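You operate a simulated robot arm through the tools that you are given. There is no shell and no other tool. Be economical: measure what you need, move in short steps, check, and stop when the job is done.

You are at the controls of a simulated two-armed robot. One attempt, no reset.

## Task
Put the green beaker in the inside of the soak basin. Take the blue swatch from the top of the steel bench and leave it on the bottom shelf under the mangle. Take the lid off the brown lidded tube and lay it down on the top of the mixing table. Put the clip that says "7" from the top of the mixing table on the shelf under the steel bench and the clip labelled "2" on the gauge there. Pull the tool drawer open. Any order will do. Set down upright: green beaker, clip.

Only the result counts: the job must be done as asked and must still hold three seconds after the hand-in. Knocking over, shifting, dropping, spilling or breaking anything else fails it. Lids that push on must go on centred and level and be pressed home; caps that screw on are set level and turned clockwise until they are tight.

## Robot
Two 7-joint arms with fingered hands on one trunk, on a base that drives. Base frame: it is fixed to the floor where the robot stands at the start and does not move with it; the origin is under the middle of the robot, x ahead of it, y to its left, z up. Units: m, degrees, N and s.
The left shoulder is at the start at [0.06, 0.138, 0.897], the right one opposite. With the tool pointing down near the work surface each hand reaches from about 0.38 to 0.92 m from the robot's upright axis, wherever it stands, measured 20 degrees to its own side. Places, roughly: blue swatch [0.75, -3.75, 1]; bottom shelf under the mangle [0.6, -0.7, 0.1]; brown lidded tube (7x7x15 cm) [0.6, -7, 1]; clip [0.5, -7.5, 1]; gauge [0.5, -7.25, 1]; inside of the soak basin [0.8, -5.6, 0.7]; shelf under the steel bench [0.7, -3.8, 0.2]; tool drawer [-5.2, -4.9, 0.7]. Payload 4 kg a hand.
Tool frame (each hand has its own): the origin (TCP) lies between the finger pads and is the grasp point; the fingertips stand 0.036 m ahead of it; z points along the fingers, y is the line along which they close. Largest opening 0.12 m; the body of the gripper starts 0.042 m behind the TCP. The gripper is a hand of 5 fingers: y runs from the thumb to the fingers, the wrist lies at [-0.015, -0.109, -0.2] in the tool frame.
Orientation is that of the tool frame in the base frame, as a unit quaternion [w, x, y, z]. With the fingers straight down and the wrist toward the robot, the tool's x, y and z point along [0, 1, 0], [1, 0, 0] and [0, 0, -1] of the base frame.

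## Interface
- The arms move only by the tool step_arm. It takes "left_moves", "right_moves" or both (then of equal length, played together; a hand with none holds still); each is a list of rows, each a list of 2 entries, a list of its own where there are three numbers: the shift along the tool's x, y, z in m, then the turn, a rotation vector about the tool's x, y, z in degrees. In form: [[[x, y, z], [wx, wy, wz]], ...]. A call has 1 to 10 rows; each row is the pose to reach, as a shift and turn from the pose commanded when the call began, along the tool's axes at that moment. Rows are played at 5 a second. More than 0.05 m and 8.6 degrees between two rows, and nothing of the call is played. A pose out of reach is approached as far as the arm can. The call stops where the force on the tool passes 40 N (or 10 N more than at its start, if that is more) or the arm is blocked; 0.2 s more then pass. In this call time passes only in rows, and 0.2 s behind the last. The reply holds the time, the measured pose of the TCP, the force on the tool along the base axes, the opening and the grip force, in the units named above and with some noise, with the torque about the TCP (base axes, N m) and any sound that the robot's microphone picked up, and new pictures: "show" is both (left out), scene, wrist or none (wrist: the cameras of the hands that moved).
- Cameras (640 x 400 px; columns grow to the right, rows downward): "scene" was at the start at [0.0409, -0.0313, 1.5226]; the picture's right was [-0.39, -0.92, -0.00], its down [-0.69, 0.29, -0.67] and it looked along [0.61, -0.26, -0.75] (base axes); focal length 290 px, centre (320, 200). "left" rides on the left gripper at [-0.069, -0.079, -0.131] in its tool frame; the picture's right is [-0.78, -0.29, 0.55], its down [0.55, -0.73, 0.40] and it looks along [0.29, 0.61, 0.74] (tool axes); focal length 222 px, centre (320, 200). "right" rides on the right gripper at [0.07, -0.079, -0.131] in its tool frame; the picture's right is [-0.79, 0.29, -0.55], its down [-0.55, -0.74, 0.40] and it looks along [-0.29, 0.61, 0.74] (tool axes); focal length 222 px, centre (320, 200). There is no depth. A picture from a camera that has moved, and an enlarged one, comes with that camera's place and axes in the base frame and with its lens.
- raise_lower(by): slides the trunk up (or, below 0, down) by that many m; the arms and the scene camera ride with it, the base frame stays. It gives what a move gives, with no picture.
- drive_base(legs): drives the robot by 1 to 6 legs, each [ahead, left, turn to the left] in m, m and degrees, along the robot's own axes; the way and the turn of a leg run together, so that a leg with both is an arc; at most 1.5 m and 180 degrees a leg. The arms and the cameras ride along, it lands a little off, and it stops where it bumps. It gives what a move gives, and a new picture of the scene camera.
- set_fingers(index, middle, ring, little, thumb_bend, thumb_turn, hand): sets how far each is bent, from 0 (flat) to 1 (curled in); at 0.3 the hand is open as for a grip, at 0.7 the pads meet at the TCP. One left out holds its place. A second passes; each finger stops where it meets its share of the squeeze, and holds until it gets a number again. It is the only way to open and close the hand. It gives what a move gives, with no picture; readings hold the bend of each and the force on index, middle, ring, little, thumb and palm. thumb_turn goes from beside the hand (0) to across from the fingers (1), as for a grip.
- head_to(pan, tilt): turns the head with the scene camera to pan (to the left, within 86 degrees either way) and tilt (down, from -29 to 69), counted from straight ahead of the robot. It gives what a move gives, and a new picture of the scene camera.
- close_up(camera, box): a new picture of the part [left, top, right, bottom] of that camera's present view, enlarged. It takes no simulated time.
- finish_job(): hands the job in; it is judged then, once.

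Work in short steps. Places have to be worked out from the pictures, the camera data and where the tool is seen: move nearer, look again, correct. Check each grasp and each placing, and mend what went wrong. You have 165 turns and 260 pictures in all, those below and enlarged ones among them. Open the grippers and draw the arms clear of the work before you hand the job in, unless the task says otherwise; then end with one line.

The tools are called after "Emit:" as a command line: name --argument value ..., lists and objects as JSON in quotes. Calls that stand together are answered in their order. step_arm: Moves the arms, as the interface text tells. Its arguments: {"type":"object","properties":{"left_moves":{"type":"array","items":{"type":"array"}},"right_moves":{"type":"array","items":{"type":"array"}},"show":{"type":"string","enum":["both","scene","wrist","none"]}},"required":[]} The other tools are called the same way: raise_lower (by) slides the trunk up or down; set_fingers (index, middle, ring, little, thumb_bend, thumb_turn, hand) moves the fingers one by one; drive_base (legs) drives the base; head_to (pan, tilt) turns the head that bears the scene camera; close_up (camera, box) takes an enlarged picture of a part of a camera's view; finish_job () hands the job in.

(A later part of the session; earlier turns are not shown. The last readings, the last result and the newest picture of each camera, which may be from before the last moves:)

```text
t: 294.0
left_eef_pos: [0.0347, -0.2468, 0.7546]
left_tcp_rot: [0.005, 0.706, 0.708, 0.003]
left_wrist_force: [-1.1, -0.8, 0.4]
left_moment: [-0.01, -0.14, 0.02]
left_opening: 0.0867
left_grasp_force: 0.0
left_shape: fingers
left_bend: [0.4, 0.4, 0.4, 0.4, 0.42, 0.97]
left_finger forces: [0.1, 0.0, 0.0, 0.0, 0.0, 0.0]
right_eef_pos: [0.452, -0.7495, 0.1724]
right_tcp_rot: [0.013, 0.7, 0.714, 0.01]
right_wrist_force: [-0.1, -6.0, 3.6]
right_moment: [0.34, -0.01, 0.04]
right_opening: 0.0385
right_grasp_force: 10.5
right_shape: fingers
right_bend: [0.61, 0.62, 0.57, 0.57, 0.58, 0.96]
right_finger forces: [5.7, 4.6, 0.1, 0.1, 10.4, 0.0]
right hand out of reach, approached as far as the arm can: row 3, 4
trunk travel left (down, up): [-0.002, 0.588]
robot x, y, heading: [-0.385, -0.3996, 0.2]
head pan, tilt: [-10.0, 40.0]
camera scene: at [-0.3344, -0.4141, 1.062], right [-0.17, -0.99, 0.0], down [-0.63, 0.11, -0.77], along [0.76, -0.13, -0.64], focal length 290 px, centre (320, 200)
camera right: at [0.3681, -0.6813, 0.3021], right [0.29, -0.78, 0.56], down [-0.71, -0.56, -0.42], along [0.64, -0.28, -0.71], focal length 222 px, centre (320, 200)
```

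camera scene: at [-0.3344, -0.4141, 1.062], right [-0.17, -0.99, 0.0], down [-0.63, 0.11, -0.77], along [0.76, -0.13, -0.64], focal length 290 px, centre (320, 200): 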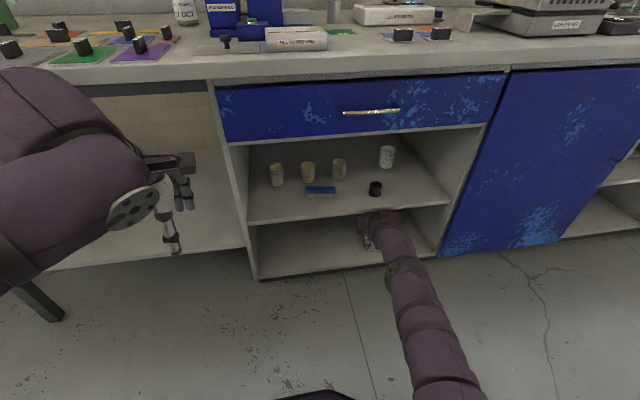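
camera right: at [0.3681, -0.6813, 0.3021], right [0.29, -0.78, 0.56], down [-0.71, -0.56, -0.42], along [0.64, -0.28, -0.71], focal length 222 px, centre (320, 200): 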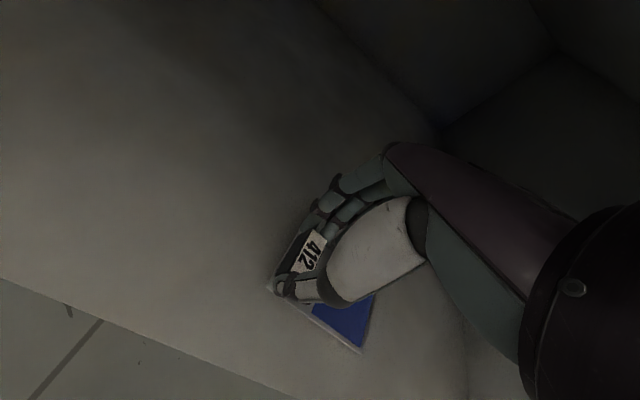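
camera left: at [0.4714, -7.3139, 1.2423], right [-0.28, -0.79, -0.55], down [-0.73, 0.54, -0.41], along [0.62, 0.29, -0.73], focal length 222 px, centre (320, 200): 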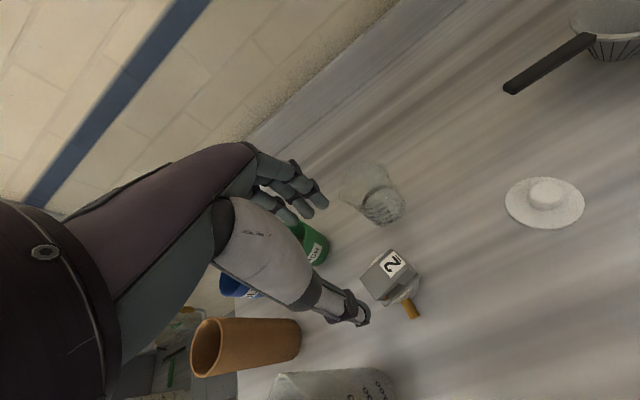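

Touching the shelf, it seems (force rising). Nudge down a few mm to confirm.

Emit:
step_arm --right_moves '[[[0, -0.005, 0.004], [1, 0, 0]], [[0, -0.008, 0.01], [1.9, 0, 0]]]' --show "none"

Emit:
close_up --camera "right" --box '[220, 160, 440, 380]'

```text
t: 294.6
left_eef_pos: [0.0372, -0.2448, 0.7543]
left_tcp_rot: [0.005, 0.706, 0.708, 0.002]
left_wrist_force: [0.8, 0.5, 0.5]
left_moment: [0.02, 0.01, -0.03]
left_opening: 0.0868
left_grasp_force: 0.1
left_shape: fingers
left_bend: [0.4, 0.4, 0.4, 0.4, 0.42, 0.97]
left_finger forces: [0.0, 0.0, 0.0, 0.1, 0.0, 0.1]
right_eef_pos: [0.4459, -0.7398, 0.1624]
right_tcp_rot: [0.004, 0.706, 0.708, -0.001]
right_wrist_force: [4.5, 3.2, 27.4]
right_moment: [0.22, -0.44, 0.0]
right_opening: 0.039
right_grasp_force: 20.3
right_shape: fingers
right_bend: [0.6, 0.62, 0.57, 0.57, 0.59, 0.96]
right_finger forces: [22.8, 7.3, 0.0, 0.0, 11.2, 0.1]
trunk travel left (down, up): [-0.002, 0.588]
robot x, y, heading: [-0.3841, -0.3964, 0.5]
head pan, tilt: [-10.0, 40.0]
```

```text
1.82 times, centred on (330, 270) of right
camera zoom: at [0.3676, -0.6705, 0.2932], right [0.29, -0.78, 0.55], down [-0.73, -0.55, -0.4], along [0.62, -0.29, -0.73], focal length 404 px, centre (302, 73)
```

zoom: 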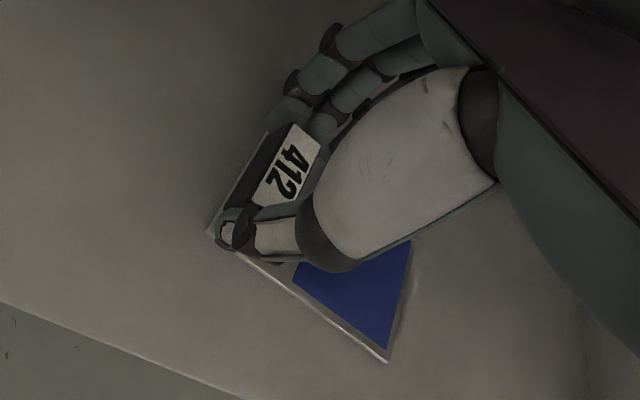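

Flat on the bottom shelf and well inside the edge. Ease up and open.

Emit:
step_arm --right_moves '[[[0, 0, -0.005], [0, 0, 0]]]' --show "none"

Emit:
set_fingers --hand "right" --index 0.52 --middle 0.52 --thumb_bend 0.5

Emit:
step_arm --right_moves '[[[0, 0, -0.01], [0, 0, 0]], [[0, 0, -0.025], [0, 0, 0]]]' --show "wrist"

```text
t: 295.0
left_eef_pos: [0.0361, -0.245, 0.752]
left_tcp_rot: [0.006, 0.706, 0.708, 0.002]
left_wrist_force: [-0.1, -0.5, 0.3]
left_moment: [0.02, -0.01, 0.02]
left_opening: 0.0867
left_grasp_force: 0.1
left_shape: fingers
left_bend: [0.4, 0.4, 0.4, 0.4, 0.42, 0.97]
left_finger forces: [0.1, 0.1, 0.1, 0.0, 0.0, 0.0]
right_eef_pos: [0.4431, -0.7422, 0.1609]
right_tcp_rot: [0.001, 0.707, 0.708, -0.004]
right_wrist_force: [4.1, 2.0, 20.1]
right_moment: [0.09, -0.4, 0.02]
right_opening: 0.0391
right_grasp_force: 18.6
right_shape: fingers
right_bend: [0.6, 0.62, 0.57, 0.57, 0.59, 0.96]
right_finger forces: [18.1, 8.5, 0.0, 0.0, 11.4, 0.1]
trunk travel left (down, up): [-0.002, 0.588]
robot x, y, heading: [-0.3809, -0.3976, 0.2]
head pan, tilt: [-10.0, 40.0]
```

```text
t: 296.0
left_eef_pos: [0.0379, -0.245, 0.7541]
left_tcp_rot: [0.004, 0.706, 0.708, 0.001]
left_wrist_force: [0.2, -0.2, -0.6]
left_moment: [0.0, 0.01, 0.01]
left_opening: 0.0865
left_grasp_force: 0.1
left_shape: fingers
left_bend: [0.4, 0.4, 0.4, 0.4, 0.42, 0.97]
left_finger forces: [0.1, 0.1, 0.1, 0.0, 0.0, 0.0]
right_eef_pos: [0.4418, -0.7422, 0.1602]
right_tcp_rot: [-0.001, 0.706, 0.708, -0.005]
right_wrist_force: [-2.9, 0.6, 14.0]
right_moment: [0.09, -0.18, 0.04]
right_opening: 0.0471
right_grasp_force: 7.3
right_shape: fingers
right_bend: [0.56, 0.52, 0.57, 0.57, 0.5, 0.97]
right_finger forces: [13.3, 0.1, 0.0, 0.0, 0.8, 0.1]
trunk travel left (down, up): [-0.002, 0.588]
robot x, y, heading: [-0.3811, -0.4055, 0.2]
head pan, tilt: [-10.0, 40.0]
```

```text
t: 296.6
left_eef_pos: [0.0389, -0.2478, 0.7516]
left_tcp_rot: [0.003, 0.705, 0.709, 0.0]
left_wrist_force: [-0.6, 0.7, -0.2]
left_moment: [0.0, 0.0, 0.05]
left_opening: 0.0867
left_grasp_force: 0.1
left_shape: fingers
left_bend: [0.4, 0.4, 0.4, 0.4, 0.42, 0.97]
left_finger forces: [0.0, 0.0, 0.0, 0.0, 0.0, 0.1]
right_eef_pos: [0.4399, -0.7407, 0.1769]
right_tcp_rot: [-0.007, 0.707, 0.707, -0.007]
right_wrist_force: [-0.6, 0.0, -0.2]
right_moment: [0.01, -0.01, -0.02]
right_opening: 0.0565
right_grasp_force: 0.0
right_shape: fingers
right_bend: [0.52, 0.52, 0.57, 0.57, 0.5, 0.97]
right_finger forces: [0.0, 0.0, 0.0, 0.0, 0.1, 0.0]
trunk travel left (down, up): [-0.002, 0.588]
robot x, y, heading: [-0.3815, -0.3969, 0.3]
head pan, tilt: [-10.0, 40.0]
camera right: at [0.3631, -0.6714, 0.3102], right [0.3, -0.78, 0.54], down [-0.74, -0.55, -0.38], along [0.6, -0.29, -0.75], focal length 222 px, centre (320, 200)
```

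right: 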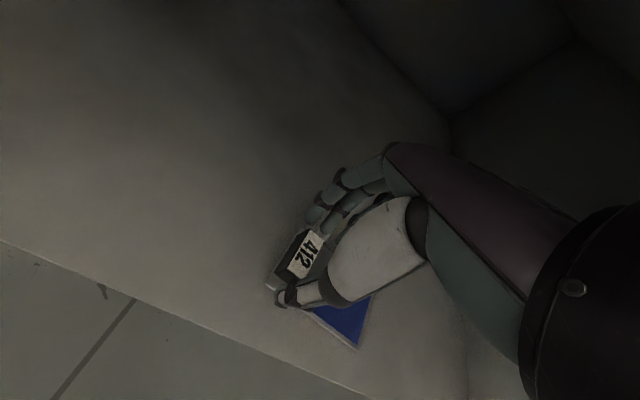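

Released, it seems. Open further and rise to check the swatch stays.

Emit:
set_fingers --hand "right" --index 0.44 --middle 0.44 --ring 0.44 --little 0.44 --thumb_bend 0.42

Emit:
step_arm --right_moves '[[[0, 0, -0.015], [0, 0, 0]], [[0, 0, -0.03], [0, 0, 0]], [[0, 0, -0.04], [0, 0, 0]]]' --show "wrist"

Emit:
close_up --camera "right" --box '[220, 160, 440, 380]'

```text
t: 297.6
left_eef_pos: [0.0393, -0.2475, 0.7517]
left_tcp_rot: [0.004, 0.706, 0.708, 0.001]
left_wrist_force: [0.3, 0.0, 0.2]
left_moment: [-0.01, 0.01, 0.0]
left_opening: 0.0865
left_grasp_force: 0.0
left_shape: fingers
left_bend: [0.4, 0.4, 0.4, 0.4, 0.42, 0.97]
left_finger forces: [0.0, 0.1, 0.0, 0.0, 0.0, 0.1]
right_eef_pos: [0.4405, -0.7414, 0.1771]
right_tcp_rot: [-0.006, 0.707, 0.708, -0.007]
right_wrist_force: [-0.7, -0.7, -0.6]
right_moment: [-0.06, 0.01, 0.02]
right_opening: 0.0807
right_grasp_force: 0.0
right_shape: fingers
right_bend: [0.44, 0.44, 0.44, 0.44, 0.42, 0.97]
right_finger forces: [0.1, 0.0, 0.0, 0.0, 0.0, 0.0]
trunk travel left (down, up): [-0.002, 0.588]
robot x, y, heading: [-0.3812, -0.4025, 0.4]
head pan, tilt: [-10.0, 40.0]
```

```text
t: 298.6
left_eef_pos: [0.0378, -0.2465, 0.7547]
left_tcp_rot: [0.005, 0.706, 0.708, 0.001]
left_wrist_force: [-0.3, 0.2, -0.8]
left_moment: [0.04, 0.02, 0.02]
left_opening: 0.0864
left_grasp_force: 0.1
left_shape: fingers
left_bend: [0.4, 0.4, 0.4, 0.4, 0.42, 0.97]
left_finger forces: [0.0, 0.0, 0.0, 0.0, 0.0, 0.0]
right_eef_pos: [0.4198, -0.7366, 0.1907]
right_tcp_rot: [-0.029, 0.707, 0.706, -0.021]
right_wrist_force: [-0.3, 0.1, 0.3]
right_moment: [0.02, 0.01, 0.0]
right_opening: 0.0809
right_grasp_force: 0.1
right_shape: fingers
right_bend: [0.44, 0.44, 0.44, 0.44, 0.42, 0.97]
right_finger forces: [0.1, 0.0, 0.0, 0.0, 0.0, 0.0]
trunk travel left (down, up): [-0.002, 0.588]
robot x, y, heading: [-0.3833, -0.3969, 0.2]
head pan, tilt: [-10.0, 40.0]
stopped in row 3 (right hand): the arm was blocked; the commanded pose is now the measured one
camera right: at [0.3492, -0.6694, 0.3283], right [0.33, -0.79, 0.52], down [-0.76, -0.55, -0.35], along [0.56, -0.28, -0.78], focal length 222 px, centre (320, 200)
```

right: 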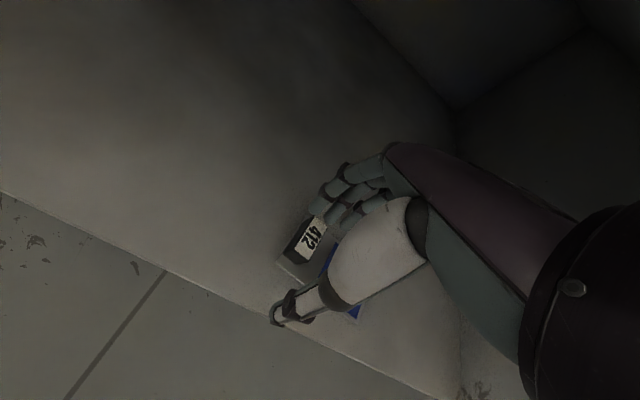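

```text
1.82 times, centred on (330, 270) of right
camera zoom: at [0.3492, -0.6694, 0.3283], right [0.33, -0.79, 0.52], down [-0.76, -0.55, -0.35], along [0.56, -0.28, -0.78], focal length 404 px, centre (302, 73)
```

zoom: 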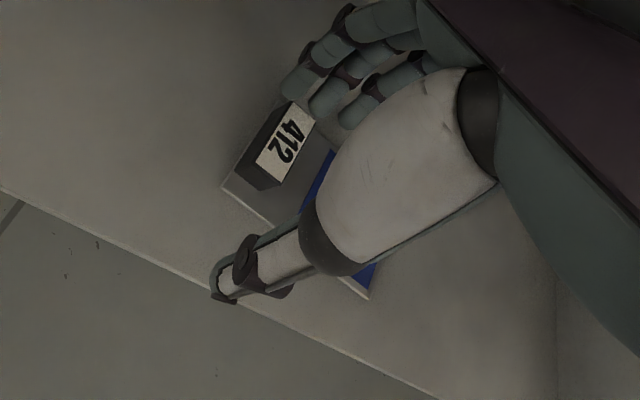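

The swatch lies flat; the forearm is under the middle shelf so I can't rise. I'll slide the hand left, past the block's free side, then back out.

Emit:
step_arm --right_moves '[[[0, 0.01, 0.008], [0, 0, 0]], [[0.02, 0.012, 0.008], [0, 0, 0]], [[0.055, 0.012, 0.008], [0, 0, 0]], [[0.09, 0.012, 0.008], [0, 0, 0]]]' --show "wrist"

```text
t: 299.6
left_eef_pos: [0.0395, -0.2501, 0.7521]
left_tcp_rot: [0.004, 0.708, 0.706, 0.001]
left_wrist_force: [-0.6, 0.6, 0.3]
left_moment: [0.01, 0.04, -0.01]
left_opening: 0.0867
left_grasp_force: 0.0
left_shape: fingers
left_bend: [0.4, 0.4, 0.4, 0.4, 0.42, 0.97]
left_finger forces: [0.1, 0.1, 0.1, 0.0, 0.0, 0.0]
right_eef_pos: [0.4266, -0.6609, 0.1745]
right_tcp_rot: [-0.032, 0.712, 0.701, -0.023]
right_wrist_force: [0.8, 0.4, -0.4]
right_moment: [0.01, -0.03, 0.02]
right_opening: 0.0808
right_grasp_force: 0.0
right_shape: fingers
right_bend: [0.44, 0.44, 0.44, 0.44, 0.42, 0.97]
right_finger forces: [0.0, 0.1, 0.0, 0.1, 0.0, 0.0]
trunk travel left (down, up): [-0.002, 0.588]
robot x, y, heading: [-0.3822, -0.4024, -0.4]
head pan, tilt: [-10.0, 40.0]
camera right: at [0.3601, -0.5916, 0.314], right [0.32, -0.8, 0.51], down [-0.77, -0.53, -0.34], along [0.55, -0.29, -0.79], focal length 222 px, centre (320, 200)
```

right: 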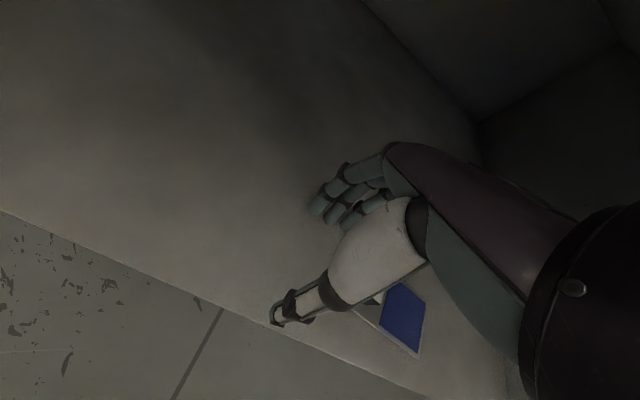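

Swatch undisturbed. A bit further left, then straight back out.

Emit:
step_arm --right_moves '[[[0.03, 0, 0], [0, 0, 0]], [[0.035, -0.04, 0], [0, 0, 0]], [[0.035, -0.085, 0], [0, 0, 0]], [[0.03, -0.13, 0], [0, 0, 0]], [[0.02, -0.175, -0.005], [0, 0, 0]], [[0.0, -0.21, -0.02], [0, 0, 0]]]'

Emit:
close_up --camera "right" --box '[220, 0, 540, 300]'

```text
t: 301.0
left_eef_pos: [0.037, -0.2464, 0.7523]
left_tcp_rot: [0.004, 0.707, 0.707, 0.001]
left_wrist_force: [0.4, -0.5, 0.4]
left_moment: [-0.01, 0.02, 0.02]
left_opening: 0.0868
left_grasp_force: 0.0
left_shape: fingers
left_bend: [0.4, 0.4, 0.4, 0.4, 0.42, 0.97]
left_finger forces: [0.0, 0.1, 0.0, 0.1, 0.0, 0.0]
right_eef_pos: [0.2256, -0.6454, 0.2168]
right_tcp_rot: [-0.024, 0.706, 0.708, -0.019]
right_wrist_force: [-1.0, -0.2, 0.2]
right_moment: [-0.02, -0.01, -0.03]
right_opening: 0.0809
right_grasp_force: 0.0
right_shape: fingers
right_bend: [0.44, 0.44, 0.44, 0.44, 0.42, 0.97]
right_finger forces: [0.0, 0.0, 0.0, 0.1, 0.0, 0.0]
trunk travel left (down, up): [-0.002, 0.588]
robot x, y, heading: [-0.3841, -0.401, 0.6]
head pan, tilt: [-10.0, 40.0]
camera scene: at [-0.3307, -0.4141, 1.0613], right [-0.17, -0.99, 0.0], down [-0.63, 0.11, -0.77], along [0.75, -0.13, -0.64], focal length 290 px, centre (320, 200)
camera right: at [0.1553, -0.5768, 0.3536], right [0.33, -0.79, 0.52], down [-0.76, -0.55, -0.36], along [0.57, -0.28, -0.78], focal length 222 px, centre (320, 200)
```

scene: 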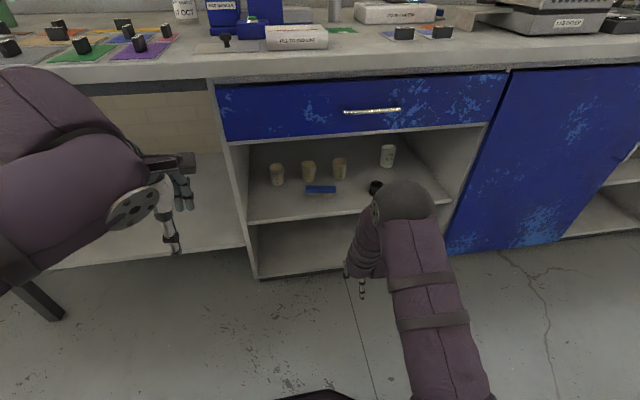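
right: 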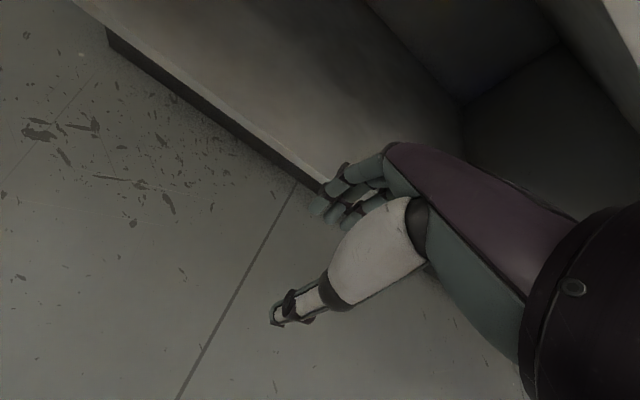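

```text
1.33 times, centred on (380, 150) of right
camera zoom: at [0.1553, -0.5768, 0.3536], right [0.33, -0.79, 0.52], down [-0.76, -0.55, -0.36], along [0.57, -0.28, -0.78], focal length 296 px, centre (240, 267)
```

zoom: 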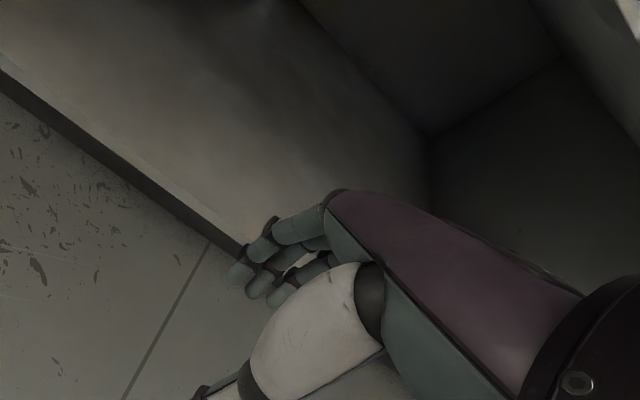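

Out. Retract the arm up to the carry posture, then check the swatch with the head camera.

Emit:
step_arm --right_moves '[[[-0.01, -0.04, -0.02], [1.2, 0, 0]], [[-0.02, -0.07, -0.055], [2.4, 0, 0]], [[-0.04, -0.09, -0.095], [3.3, 0, 0]], [[-0.06, -0.11, -0.135], [3.3, 0, 0]], [[-0.08, -0.13, -0.175], [3.3, 0, 0]], [[-0.1, -0.15, -0.215], [3.3, 0, 0]], [[-0.12, -0.165, -0.255], [3.3, 0, 0]], [[-0.14, -0.175, -0.295], [3.3, 0, 0]], [[-0.16, -0.18, -0.335], [3.3, 0, 0]], [[-0.18, -0.18, -0.38], [3.3, 0, 0]]]' --show "none"

Emit:
close_up --camera "scene" --box '[240, 130, 480, 290]'

```text
t: 303.2
left_eef_pos: [0.0383, -0.2464, 0.7536]
left_tcp_rot: [0.004, 0.706, 0.708, 0.001]
left_wrist_force: [-0.7, -0.2, -0.9]
left_moment: [-0.01, -0.01, -0.02]
left_opening: 0.087
left_grasp_force: 0.1
left_shape: fingers
left_bend: [0.4, 0.4, 0.4, 0.4, 0.42, 0.97]
left_finger forces: [0.0, 0.0, 0.1, 0.0, 0.0, 0.0]
right_eef_pos: [0.0698, -0.8292, 0.6054]
right_tcp_rot: [-0.046, 0.705, 0.707, -0.039]
right_wrist_force: [-0.3, -0.6, 0.5]
right_moment: [-0.01, 0.02, 0.01]
right_opening: 0.081
right_grasp_force: 0.0
right_shape: fingers
right_bend: [0.44, 0.44, 0.44, 0.44, 0.42, 0.97]
right_finger forces: [0.0, 0.1, 0.1, 0.1, 0.0, 0.0]
trunk travel left (down, up): [-0.002, 0.588]
robot x, y, heading: [-0.3828, -0.3984, 0.2]
head pan, tilt: [-10.0, 40.0]
```

```text
2.50 times, centred on (360, 210) of scene
camera zoom: at [-0.3309, -0.4143, 1.0613], right [-0.17, -0.99, 0.0], down [-0.63, 0.11, -0.77], along [0.75, -0.13, -0.64], focal length 726 px, centre (220, 175)
```

zoom: 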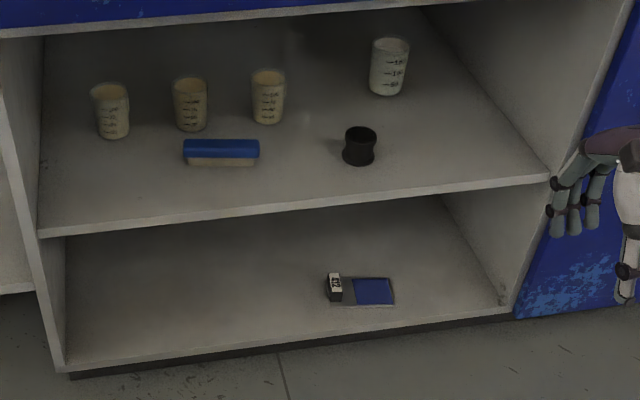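

The swatch lies on the bottom shelf. Now raise the trunk, back off and turn around to find the tool drawer.

Emit:
drive_base --legs '[[-0.7, 0, 0]]'

Emit:
raise_lower --by 0.4

Emit:
drive_base --legs '[[0, 0, -90], [0, 0, -60]]'

Emit:
head_to --pan 0 --tilt 12

```text
t: 307.1
left_eef_pos: [-0.6632, -0.2487, 0.753]
left_tcp_rot: [0.005, 0.7, 0.714, 0.001]
left_wrist_force: [-0.1, 0.0, -0.1]
left_moment: [-0.02, 0.03, -0.03]
left_opening: 0.0868
left_grasp_force: 0.0
left_shape: fingers
left_bend: [0.4, 0.4, 0.4, 0.4, 0.42, 0.97]
left_finger forces: [0.1, 0.0, 0.1, 0.0, 0.2, 0.1]
right_eef_pos: [-0.6212, -0.8295, 0.6058]
right_tcp_rot: [-0.044, 0.698, 0.714, -0.039]
right_wrist_force: [0.1, -0.3, -0.9]
right_moment: [-0.02, -0.02, -0.03]
right_opening: 0.0807
right_grasp_force: 0.1
right_shape: fingers
right_bend: [0.44, 0.44, 0.44, 0.44, 0.42, 0.97]
right_finger forces: [0.1, 0.1, 0.1, 0.1, 0.0, 0.0]
trunk travel left (down, up): [-0.002, 0.588]
robot x, y, heading: [-1.0812, -0.4077, 1.3]
head pan, tilt: [-10.0, 40.0]
camera scene: at [-1.0288, -0.4229, 1.0613], right [-0.15, -0.99, 0.0], down [-0.64, 0.1, -0.77], along [0.76, -0.12, -0.64], focal length 290 px, centre (320, 200)
```

scene: 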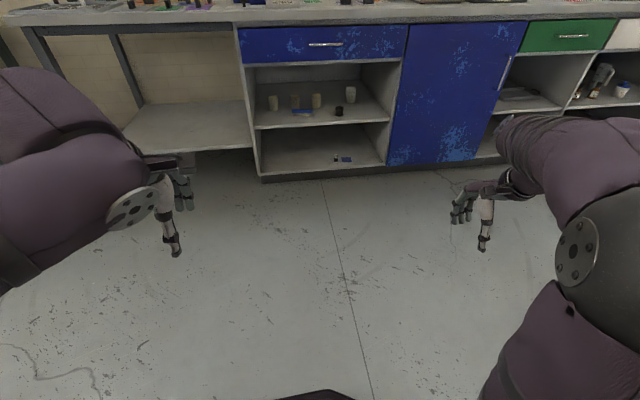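

```text
t: 310.9
left_eef_pos: [-0.6637, -0.2476, 1.1525]
left_tcp_rot: [0.004, 0.699, 0.715, 0.001]
left_wrist_force: [0.3, -0.3, 0.5]
left_moment: [-0.01, -0.02, -0.01]
left_opening: 0.0867
left_grasp_force: 0.0
left_shape: fingers
left_bend: [0.4, 0.4, 0.4, 0.4, 0.42, 0.97]
left_finger forces: [0.1, 0.0, 0.0, 0.1, 0.0, 0.1]
right_eef_pos: [-0.6204, -0.83, 1.0052]
right_tcp_rot: [-0.044, 0.698, 0.714, -0.04]
right_wrist_force: [-0.2, 0.0, -0.1]
right_moment: [0.0, 0.0, -0.03]
right_opening: 0.0808
right_grasp_force: 0.1
right_shape: fingers
right_bend: [0.44, 0.44, 0.44, 0.44, 0.42, 0.97]
right_finger forces: [0.0, 0.1, 0.0, 0.0, 0.0, 0.1]
trunk travel left (down, up): [-0.402, 0.188]
robot x, y, heading: [-1.0805, -0.4084, 1.4]
head pan, tilt: [-10.0, 40.0]
```

```text
t: 317.8
left_eef_pos: [-1.3729, -0.7493, 1.1535]
left_tcp_rot: [0.001, 0.864, -0.504, -0.004]
left_wrist_force: [1.0, 0.5, 0.2]
left_moment: [-0.01, 0.01, -0.01]
left_opening: 0.0867
left_grasp_force: 0.1
left_shape: fingers
left_bend: [0.4, 0.4, 0.4, 0.4, 0.42, 0.97]
left_finger forces: [0.0, 0.0, 0.0, 0.0, 0.0, 0.0]
right_eef_pos: [-1.6861, -0.259, 1.0061]
right_tcp_rot: [-0.049, 0.862, -0.503, 0.034]
right_wrist_force: [-0.1, -0.5, -0.6]
right_moment: [0.01, 0.0, 0.02]
right_opening: 0.0811
right_grasp_force: 0.0
right_shape: fingers
right_bend: [0.44, 0.44, 0.44, 0.44, 0.42, 0.97]
right_finger forces: [0.1, 0.0, 0.0, 0.0, 0.0, 0.0]
trunk travel left (down, up): [-0.402, 0.188]
robot x, y, heading: [-1.0814, -0.4135, -150.4]
head pan, tilt: [-10.0, 40.0]
camera scene: at [-1.1371, -0.423, 1.4613], right [-0.34, 0.94, 0.0], down [0.61, 0.22, -0.77], along [-0.72, -0.26, -0.64], focal length 290 px, centre (320, 200)
```

scene: 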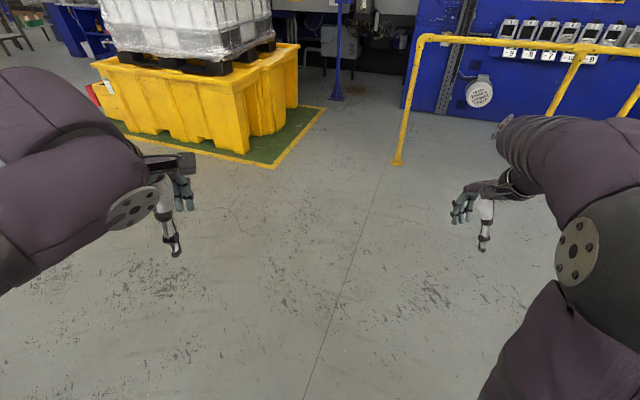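

```text
t: 318.8
left_eef_pos: [-1.3729, -0.7493, 1.1531]
left_tcp_rot: [0.002, 0.863, -0.505, -0.004]
left_wrist_force: [0.6, 0.0, 0.7]
left_moment: [-0.03, -0.03, -0.02]
left_opening: 0.0869
left_grasp_force: 0.0
left_shape: fingers
left_bend: [0.4, 0.4, 0.4, 0.4, 0.42, 0.97]
left_finger forces: [0.0, 0.0, 0.1, 0.0, 0.0, 0.0]
right_eef_pos: [-1.687, -0.2586, 1.0048]
right_tcp_rot: [-0.049, 0.862, -0.504, 0.034]
right_wrist_force: [-0.2, 0.6, 0.1]
right_moment: [0.01, -0.03, -0.01]
right_opening: 0.0805
right_grasp_force: 0.0
right_shape: fingers
right_bend: [0.44, 0.44, 0.44, 0.44, 0.42, 0.97]
right_finger forces: [0.1, 0.0, 0.0, 0.1, 0.0, 0.0]
trunk travel left (down, up): [-0.402, 0.188]
robot x, y, heading: [-1.0838, -0.4047, -150.3]
head pan, tilt: [0.0, 12.0]
camera scene: at [-1.138, -0.4406, 1.5057], right [-0.49, 0.87, 0.0], down [0.18, 0.1, -0.98], along [-0.85, -0.48, -0.21], focal length 290 px, centre (320, 200)
```

scene: 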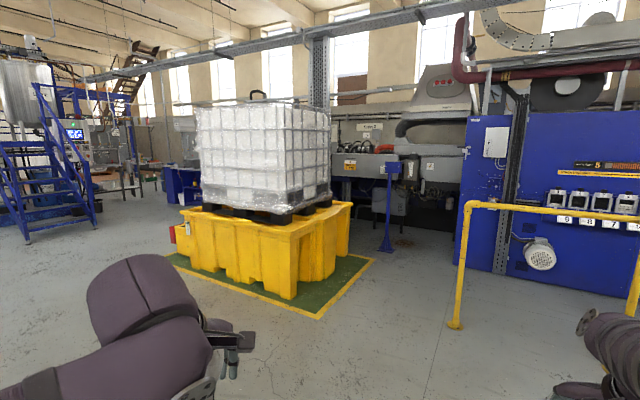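

The way: go along to y ≈ -4.7 in the aisle, then face the far side (-x).

Emit:
drive_base --legs '[[0, 0, 60.3], [1.5, 0, 0], [1.5, 0, 0], [1.3, 0, 0], [0, 0, -90]]'

Emit:
close_up --camera "scene" --box '[160, 100, 480, 300]'

```text
t: 346.3
left_eef_pos: [-1.5193, -4.9284, 1.1531]
left_tcp_rot: [0.0, -0.697, 0.717, 0.004]
left_wrist_force: [-0.5, -0.1, 0.5]
left_moment: [0.02, 0.05, 0.02]
left_opening: 0.0866
left_grasp_force: 0.0
left_shape: fingers
left_bend: [0.4, 0.4, 0.4, 0.4, 0.42, 0.97]
left_finger forces: [0.1, 0.0, 0.1, 0.1, 0.1, 0.0]
right_eef_pos: [-1.534, -4.346, 1.0051]
right_tcp_rot: [0.038, -0.696, 0.715, -0.045]
right_wrist_force: [0.4, 0.6, 0.3]
right_moment: [-0.01, -0.01, -0.02]
right_opening: 0.0807
right_grasp_force: 0.1
right_shape: fingers
right_bend: [0.44, 0.44, 0.44, 0.44, 0.42, 0.97]
right_finger forces: [0.0, 0.0, 0.0, 0.1, 0.1, 0.0]
trunk travel left (down, up): [-0.402, 0.188]
robot x, y, heading: [-1.0921, -4.7889, 178.5]
head pan, tilt: [0.0, 12.0]
camera scene: at [-1.1589, -4.7876, 1.5058], right [0.03, 1.0, 0.0], down [0.21, -0.01, -0.98], along [-0.98, 0.03, -0.21], focal length 290 px, centre (320, 200)
```

scene: 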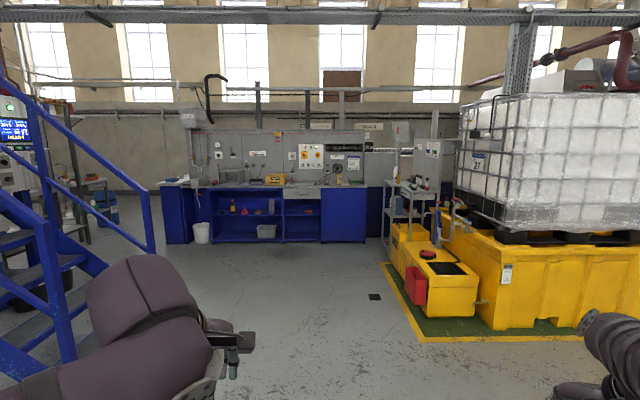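

```text
2.00 times, centred on (320, 200) of scene
camera zoom: at [-1.1589, -4.7876, 1.5058], right [0.03, 1.0, 0.0], down [0.21, -0.01, -0.98], along [-0.98, 0.03, -0.21], focal length 581 px, centre (320, 200)
```

zoom: 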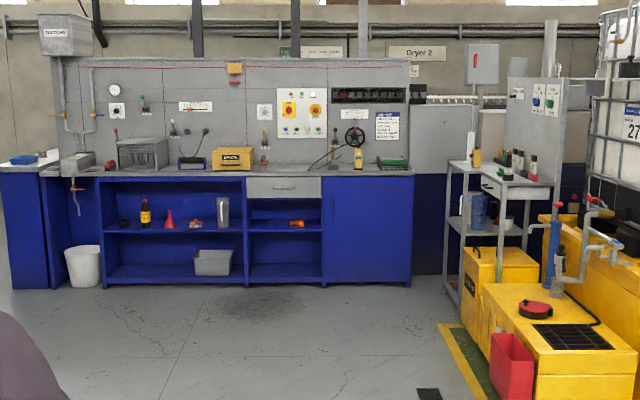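

The grey drawer in the blue bench at ≈ [-5.1,-4.92,0.77] matches. Drive toward it.

Emit:
drive_base --legs '[[1.4, 0.06, 1.5], [1.4, 0.06, 0]]'

Emit:
head_to --pan 0 --tilt 30

```text
t: 359.8
left_eef_pos: [-4.3008, -5.0509, 1.1529]
left_tcp_rot: [0.001, 0.708, -0.707, -0.004]
left_wrist_force: [0.4, 0.6, 0.6]
left_moment: [0.06, 0.01, 0.01]
left_opening: 0.0866
left_grasp_force: 0.1
left_shape: fingers
left_bend: [0.4, 0.4, 0.4, 0.4, 0.42, 0.97]
left_finger forces: [0.0, 0.0, 0.0, 0.0, 0.1, 0.0]
right_eef_pos: [-4.3302, -4.4692, 1.005]
right_tcp_rot: [0.039, -0.705, 0.706, -0.045]
right_wrist_force: [0.1, -0.6, 0.1]
right_moment: [0.03, 0.04, 0.0]
right_opening: 0.0809
right_grasp_force: 0.1
right_shape: fingers
right_bend: [0.44, 0.44, 0.44, 0.44, 0.42, 0.97]
right_finger forces: [0.0, 0.1, 0.0, 0.1, 0.0, 0.1]
trunk travel left (down, up): [-0.402, 0.188]
robot x, y, heading: [-3.8773, -4.8997, -179.8]
head pan, tilt: [0.0, 12.0]
camera scene: at [-3.9428, -4.899, 1.5058], right [0.0, 1.0, 0.0], down [0.21, 0.0, -0.98], along [-0.98, 0.0, -0.21], focal length 290 px, centre (320, 200)
```

scene: 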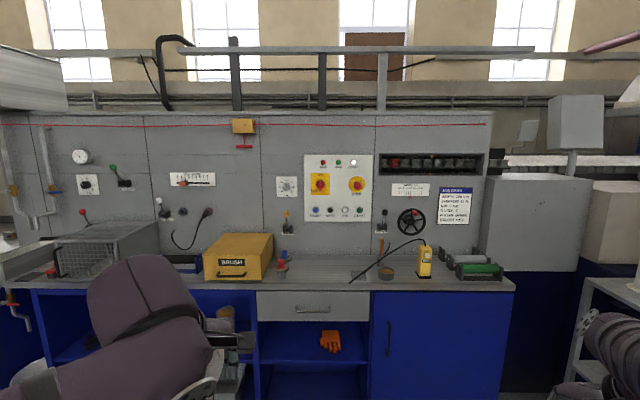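

```text
t: 360.6
left_eef_pos: [-4.2981, -5.0504, 1.1528]
left_tcp_rot: [0.0, -0.707, 0.707, 0.004]
left_wrist_force: [0.1, -0.1, 0.7]
left_moment: [-0.03, 0.03, -0.01]
left_opening: 0.0867
left_grasp_force: 0.3
left_shape: fingers
left_bend: [0.4, 0.4, 0.4, 0.4, 0.42, 0.97]
left_finger forces: [0.0, 0.1, 0.0, 0.1, 0.0, 0.1]
right_eef_pos: [-4.3311, -4.4687, 1.0063]
right_tcp_rot: [0.039, -0.706, 0.706, -0.045]
right_wrist_force: [-1.0, 0.1, -0.3]
right_moment: [0.0, 0.02, -0.02]
right_opening: 0.081
right_grasp_force: 0.1
right_shape: fingers
right_bend: [0.44, 0.44, 0.44, 0.44, 0.42, 0.97]
right_finger forces: [0.0, 0.0, 0.1, 0.0, 0.0, 0.1]
trunk travel left (down, up): [-0.402, 0.188]
robot x, y, heading: [-3.8792, -4.8996, -179.7]
head pan, tilt: [0.0, 30.0]
camera scene: at [-3.9398, -4.899, 1.4768], right [0.0, 1.0, 0.0], down [0.5, 0.0, -0.87], along [-0.87, 0.0, -0.5], focal length 290 px, centre (320, 200)
```

scene: 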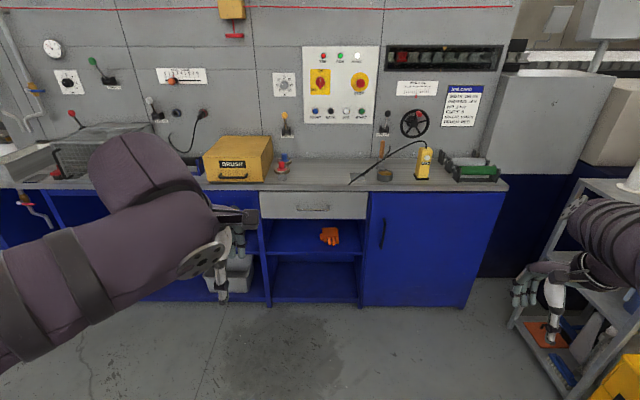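

Emit:
close_up --camera "scene" --box '[240, 170, 400, 250]'

```text
4.00 times, centred on (320, 210) of scene
camera zoom: at [-3.9398, -4.899, 1.4768], right [0.0, 1.0, 0.0], down [0.5, 0.0, -0.87], along [-0.87, 0.0, -0.5], focal length 1161 px, centre (320, 160)
```

zoom: 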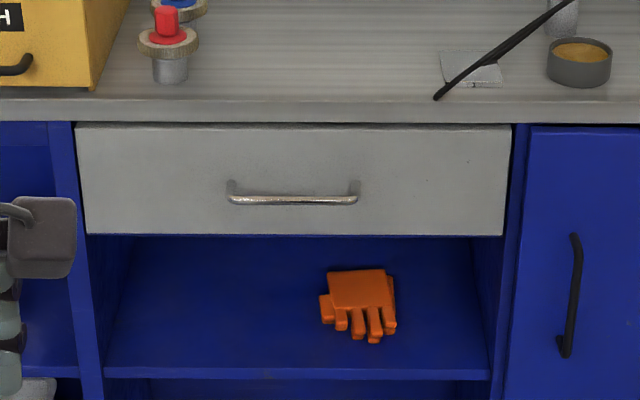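

The drawer's bar handle is at ≈ [-5.03,-4.93,0.80], 15 cm wide. I'll use the right hand, pointing forward, fingers over the bar and thumb below. First shift the base left away from the cart.

Emit:
drive_base --legs '[[0, 0.2, 0]]'

Emit:
step_arm --right_moves '[[[0, 0.015, 0], [-8.2, 0, 0]], [[0, 0.03, 0.005], [-16.4, 0, 0]], [[0, 0.045, 0.01], [-24.6, 0, 0]], [[0, 0.06, 0.015], [-32.8, 0, 0]], [[0, 0.075, 0.02], [-41, 0, 0]], [[0, 0.09, 0.025], [-49.2, 0, 0]], [[0, 0.105, 0.03], [-57.4, 0, 0]], [[0, 0.12, 0.035], [-65.6, 0, 0]], [[0, 0.135, 0.04], [-73.8, 0, 0]], [[0, 0.15, 0.045], [-82, 0, 0]]]' --show "scene"

```text
t: 362.2
left_eef_pos: [-4.2982, -5.2563, 1.1528]
left_tcp_rot: [0.0, 0.708, -0.707, -0.005]
left_wrist_force: [0.5, 0.2, -0.4]
left_moment: [0.0, 0.02, -0.01]
left_opening: 0.0866
left_grasp_force: 0.0
left_shape: fingers
left_bend: [0.4, 0.4, 0.4, 0.4, 0.42, 0.97]
left_finger forces: [0.0, 0.0, 0.0, 0.1, 0.0, 0.0]
right_eef_pos: [-4.3308, -4.6745, 1.0061]
right_tcp_rot: [0.04, -0.706, 0.706, -0.045]
right_wrist_force: [-0.1, -1.0, -0.1]
right_moment: [0.06, -0.01, -0.01]
right_opening: 0.081
right_grasp_force: 0.1
right_shape: fingers
right_bend: [0.44, 0.44, 0.44, 0.44, 0.42, 0.97]
right_finger forces: [0.0, 0.1, 0.0, 0.0, 0.0, 0.1]
trunk travel left (down, up): [-0.402, 0.188]
robot x, y, heading: [-3.8803, -5.1006, -179.5]
head pan, tilt: [0.0, 30.0]
camera scene: at [-3.9392, -5.1039, 1.4767], right [0.0, 1.0, 0.0], down [0.5, 0.0, -0.87], along [-0.87, 0.0, -0.5], focal length 290 px, centre (320, 200)
```

scene: 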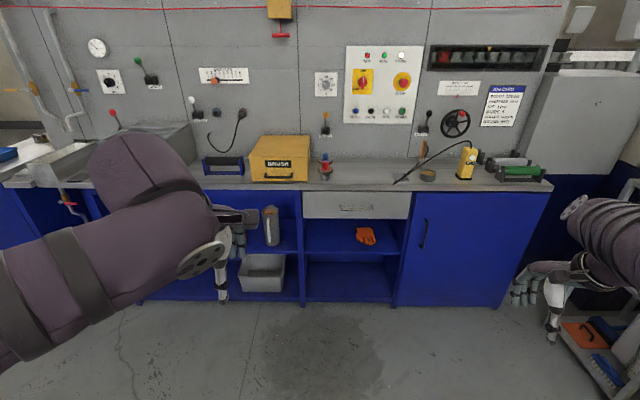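

```text
t: 364.4
left_eef_pos: [-4.2987, -5.2547, 1.1526]
left_tcp_rot: [0.0, 0.708, -0.706, -0.004]
left_wrist_force: [-0.6, -0.2, 0.2]
left_moment: [0.03, -0.01, 0.01]
left_opening: 0.0867
left_grasp_force: 0.1
left_shape: fingers
left_bend: [0.4, 0.4, 0.4, 0.4, 0.42, 0.97]
left_finger forces: [0.0, 0.0, 0.1, 0.0, 0.0, 0.1]
right_eef_pos: [-4.463, -4.6461, 0.9677]
right_tcp_rot: [0.424, 0.572, -0.57, -0.411]
right_wrist_force: [-0.1, -0.1, -0.2]
right_moment: [0.01, -0.02, -0.04]
right_opening: 0.0807
right_grasp_force: 0.0
right_shape: fingers
right_bend: [0.44, 0.44, 0.44, 0.44, 0.42, 0.97]
right_finger forces: [0.0, 0.0, 0.1, 0.1, 0.1, 0.0]
right hand out of reach, approached as far as the arm can: row 9, 10
trunk travel left (down, up): [-0.402, 0.188]
robot x, y, heading: [-3.8774, -5.1012, -180.0]
head pan, tilt: [0.0, 30.0]
camera scene: at [-3.9392, -5.1034, 1.4767], right [0.0, 1.0, 0.0], down [0.5, 0.0, -0.87], along [-0.87, 0.0, -0.5], focal length 290 px, centre (320, 200)
```

scene: 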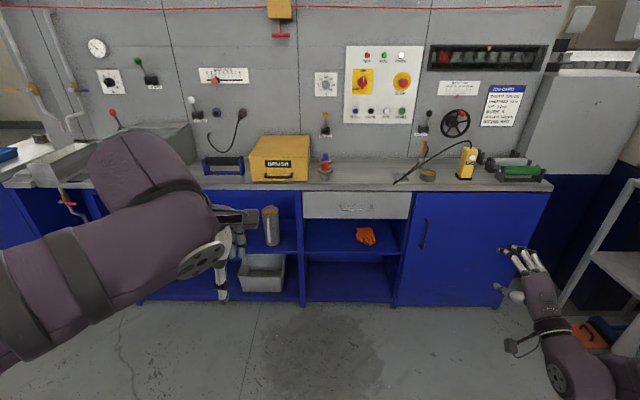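

The hand now points forward (18° down). Bring it left and lower in front of the handle, still ~0.5 m away from the drawer.

Emit:
step_arm --right_moves '[[[0.04, -0.019, 0.006], [-2, 0, 0]], [[0.08, -0.038, 0.012], [-4, 0, 0]], [[0.12, -0.057, 0.018], [-6, 0, 0]], [[0.16, -0.076, 0.024], [-8, 0, 0]], [[0.2, -0.095, 0.03], [-10, 0, 0]], [[0.24, -0.114, 0.036], [-12, 0, 0]], [[0.28, -0.133, 0.042], [-14, 0, 0]]]' --show "scene"

```text
t: 366.0
left_eef_pos: [-4.2988, -5.2546, 1.1514]
left_tcp_rot: [0.0, 0.708, -0.706, -0.003]
left_wrist_force: [0.1, 0.5, 0.6]
left_moment: [-0.09, -0.03, 0.03]
left_opening: 0.0869
left_grasp_force: 0.2
left_shape: fingers
left_bend: [0.4, 0.4, 0.4, 0.4, 0.42, 0.97]
left_finger forces: [0.0, 0.0, 0.0, 0.0, 0.0, 0.0]
right_eef_pos: [-4.3304, -4.7452, 1.0543]
right_tcp_rot: [-0.485, -0.523, 0.525, 0.465]
right_wrist_force: [-0.1, -0.5, -1.1]
right_moment: [-0.02, 0.04, 0.02]
right_opening: 0.0809
right_grasp_force: 0.1
right_shape: fingers
right_bend: [0.44, 0.44, 0.44, 0.44, 0.42, 0.97]
right_finger forces: [0.0, 0.1, 0.0, 0.1, 0.1, 0.0]
right hand out of reach, approached as far as the arm can: row 1, 2, 3, 4, 5, 6, 7
trunk travel left (down, up): [-0.402, 0.188]
robot x, y, heading: [-3.8783, -5.1008, -180.0]
head pan, tilt: [0.0, 30.0]
camera scene: at [-3.9407, -5.1008, 1.4765], right [0.0, 1.0, 0.0], down [0.5, 0.0, -0.87], along [-0.87, 0.0, -0.5], focal length 290 px, centre (320, 200)
```

scene: 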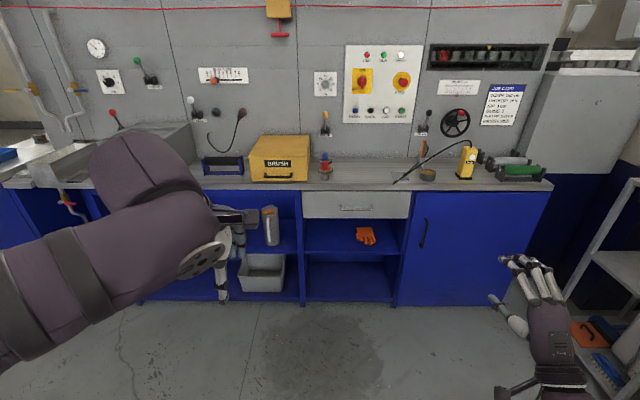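

The arm was too folded. I extend it forward toward [-4.60,-4.90,0.82] where it has room.

Emit:
step_arm --right_moves '[[[0.0, -0.01, 0.045], [0, 0, 0]], [[0.0, -0.02, 0.09], [0, 0, 0]], [[0.02, -0.04, 0.13], [0, 0, 0]], [[0.04, -0.065, 0.165], [0, 0, 0]], [[0.06, -0.09, 0.2], [0, 0, 0]], [[0.085, -0.12, 0.225], [0, 0, 0]], [[0.11, -0.15, 0.25], [0, 0, 0]], [[0.135, -0.18, 0.27], [0, 0, 0]], [[0.155, -0.206, 0.29], [0, 0, 0]]]' --show "both"

```text
t: 368.0
left_eef_pos: [-4.297, -5.2552, 1.1538]
left_tcp_rot: [0.001, 0.707, -0.707, -0.005]
left_wrist_force: [0.4, -0.7, 1.0]
left_moment: [0.05, 0.03, 0.02]
left_opening: 0.0868
left_grasp_force: 0.0
left_shape: fingers
left_bend: [0.4, 0.4, 0.4, 0.4, 0.42, 0.97]
left_finger forces: [0.1, 0.0, 0.0, 0.0, 0.0, 0.0]
right_eef_pos: [-4.471, -4.6799, 1.0434]
right_tcp_rot: [0.499, 0.526, -0.514, -0.459]
right_wrist_force: [0.1, -0.6, 0.7]
right_moment: [0.01, -0.02, -0.03]
right_opening: 0.0812
right_grasp_force: 0.0
right_shape: fingers
right_bend: [0.44, 0.44, 0.44, 0.44, 0.42, 0.97]
right_finger forces: [0.1, 0.0, 0.1, 0.0, 0.0, 0.0]
right hand out of reach, approached as far as the arm can: row 1, 2, 3, 4, 5, 6, 7, 8, 9
trunk travel left (down, up): [-0.402, 0.188]
robot x, y, heading: [-3.8791, -5.1009, -179.6]
head pan, tilt: [0.0, 30.0]
camera scene: at [-3.9379, -5.1036, 1.4768], right [0.0, 1.0, 0.0], down [0.5, 0.0, -0.87], along [-0.87, 0.0, -0.5], focal length 290 px, centre (320, 200)
camera right: at [-4.3301, -4.744, 0.9791], right [0.48, 0.82, 0.31], down [-0.36, 0.51, -0.78], along [-0.8, 0.26, 0.54], focal length 222 px, centre (320, 200)
```

scene: 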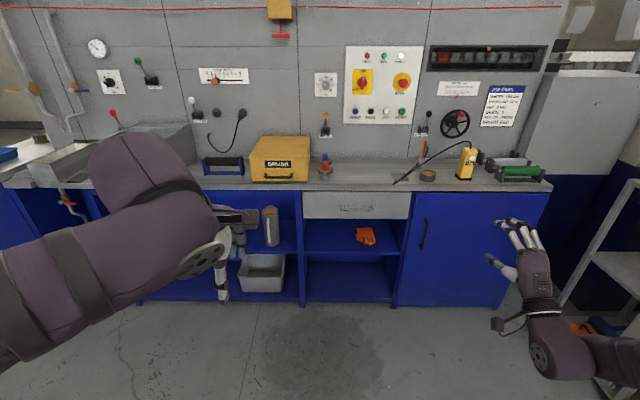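
right: 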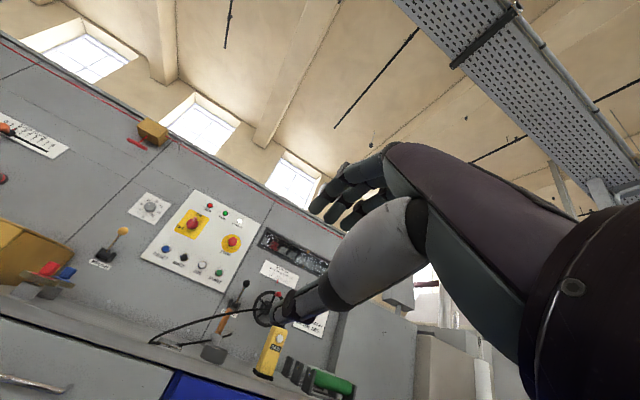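

Pointing horizontally is awkward for this wrist. I'll instead use a nearly downward hand (20° forward tilt) and put the fingers behind the bar from above. Rotate back.

Emit:
step_arm --right_moves '[[[0.0, 0, 0.0], [8.1, 0, 0]], [[0.0, 0, 0.0], [16.2, 0, 0]], [[0.0, 0, 0.0], [24.3, 0, 0]], [[0.0, 0, 0], [32.4, 0, 0]], [[0.0, 0, 0], [40.5, 0, 0]], [[0.0, 0, 0], [48.6, 0, 0]], [[0, 0, 0], [56.7, 0, 0]], [[0, 0, 0], [65, 0, 0]]]' --show "none"

```text
t: 369.8
left_eef_pos: [-4.2983, -5.2542, 1.1521]
left_tcp_rot: [0.001, 0.708, -0.706, -0.003]
left_wrist_force: [0.4, 0.1, -0.4]
left_moment: [-0.03, 0.01, -0.02]
left_opening: 0.0867
left_grasp_force: 0.0
left_shape: fingers
left_bend: [0.4, 0.4, 0.4, 0.4, 0.42, 0.97]
left_finger forces: [0.0, 0.0, 0.0, 0.0, 0.0, 0.0]
right_eef_pos: [-4.481, -4.6944, 1.0477]
right_tcp_rot: [-0.159, -0.688, 0.7, 0.106]
right_wrist_force: [-0.2, 5.3, 1.8]
right_moment: [-0.23, -0.17, 0.19]
right_opening: 0.0811
right_grasp_force: 0.0
right_shape: fingers
right_bend: [0.44, 0.44, 0.44, 0.44, 0.42, 0.97]
right_finger forces: [0.0, 0.1, 0.1, 0.0, 0.1, 0.0]
trunk travel left (down, up): [-0.402, 0.188]
robot x, y, heading: [-3.8808, -5.1005, -179.8]
head pan, tilt: [0.0, 30.0]
```

Pose is good (21° forward). Shift the hand left to y ≈ -4.93 and drive up to the drawer.

Emit:
step_arm --right_moves '[[[0.045, 0, 0], [0, 0, 0]], [[0.09, 0, 0], [0, 0, 0]], [[0.135, 0, 0], [0, 0, 0]], [[0.18, 0, 0], [0, 0, 0]], [[0.22, 0, 0], [0, 0, 0]], [[0.236, 0, 0.02], [0, 0, 0]]]' --show "none"

Emit:
drive_base --legs '[[0.42, 0, 0]]'

Emit:
head_to --pan -10 --tilt 42

```text
t: 371.2
left_eef_pos: [-4.2982, -5.2553, 1.1531]
left_tcp_rot: [0.002, 0.707, -0.707, -0.004]
left_wrist_force: [-0.3, -0.6, 0.0]
left_moment: [0.03, 0.03, -0.05]
left_opening: 0.0866
left_grasp_force: 0.0
left_shape: fingers
left_bend: [0.4, 0.4, 0.4, 0.4, 0.42, 0.97]
left_finger forces: [0.1, 0.1, 0.0, 0.0, 0.0, 0.1]
right_eef_pos: [-4.4854, -4.9215, 1.0378]
right_tcp_rot: [0.136, 0.698, -0.692, -0.123]
right_wrist_force: [0.0, -0.3, 0.1]
right_moment: [0.01, 0.0, -0.02]
right_opening: 0.0813
right_grasp_force: 0.1
right_shape: fingers
right_bend: [0.44, 0.44, 0.44, 0.44, 0.42, 0.97]
right_finger forces: [0.1, 0.0, 0.0, 0.0, 0.0, 0.0]
trunk travel left (down, up): [-0.402, 0.188]
robot x, y, heading: [-3.8801, -5.101, -179.7]
head pan, tilt: [0.0, 30.0]
```

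```text
t: 373.8
left_eef_pos: [-4.7153, -5.2584, 1.1523]
left_tcp_rot: [0.001, 0.71, -0.705, -0.003]
left_wrist_force: [0.2, -0.6, -0.2]
left_moment: [-0.02, -0.01, 0.03]
left_opening: 0.0862
left_grasp_force: 0.0
left_shape: fingers
left_bend: [0.4, 0.4, 0.4, 0.4, 0.42, 0.97]
left_finger forces: [0.1, 0.0, 0.0, 0.1, 0.0, 0.0]
right_eef_pos: [-4.9041, -4.9245, 1.0387]
right_tcp_rot: [0.135, 0.7, -0.69, -0.124]
right_wrist_force: [-1.0, -0.5, -0.1]
right_moment: [0.01, -0.01, -0.03]
right_opening: 0.081
right_grasp_force: 0.0
right_shape: fingers
right_bend: [0.44, 0.44, 0.44, 0.44, 0.42, 0.97]
right_finger forces: [0.0, 0.0, 0.1, 0.0, 0.1, 0.0]
trunk travel left (down, up): [-0.402, 0.188]
robot x, y, heading: [-4.2934, -5.1092, -179.5]
head pan, tilt: [0.0, 30.0]
camera scene: at [-4.3572, -5.1051, 1.4766], right [-0.01, 1.0, 0.0], down [0.5, 0.0, -0.87], along [-0.87, -0.01, -0.5], focal length 290 px, centre (320, 200)
```

scene: 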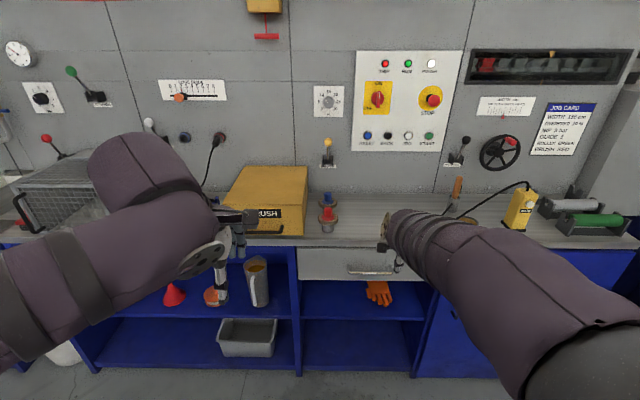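

```text
t: 374.5
left_eef_pos: [-4.7147, -5.2592, 1.1523]
left_tcp_rot: [0.001, 0.709, -0.705, -0.004]
left_wrist_force: [0.3, 0.0, 0.3]
left_moment: [0.03, -0.01, 0.02]
left_opening: 0.0866
left_grasp_force: 0.0
left_shape: fingers
left_bend: [0.4, 0.4, 0.4, 0.4, 0.42, 0.97]
left_finger forces: [0.0, 0.0, 0.0, 0.0, 0.1, 0.0]
right_eef_pos: [-4.904, -4.9249, 1.0384]
right_tcp_rot: [0.136, 0.7, -0.691, -0.124]
right_wrist_force: [-0.3, -0.5, -1.2]
right_moment: [0.02, 0.04, 0.02]
right_opening: 0.0814
right_grasp_force: 0.1
right_shape: fingers
right_bend: [0.44, 0.44, 0.44, 0.44, 0.42, 0.97]
right_finger forces: [0.1, 0.0, 0.0, 0.0, 0.0, 0.1]
trunk travel left (down, up): [-0.402, 0.188]
robot x, y, heading: [-4.2915, -5.104, -179.7]
head pan, tilt: [-10.0, 42.0]
camera scene: at [-4.3486, -5.0906, 1.4585], right [0.17, 0.99, 0.0], down [0.66, -0.11, -0.74], along [-0.73, 0.12, -0.67], focal length 290 px, centre (320, 200)
```

scene: 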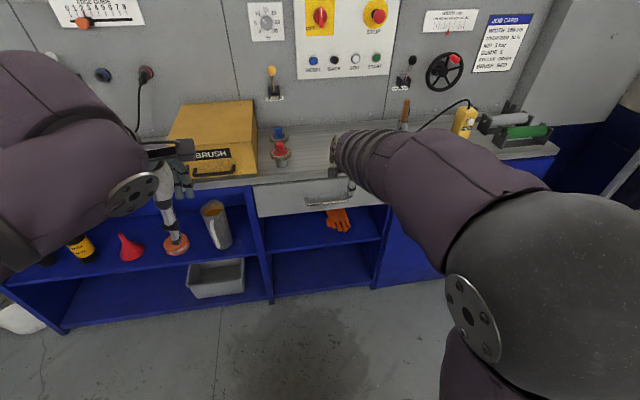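

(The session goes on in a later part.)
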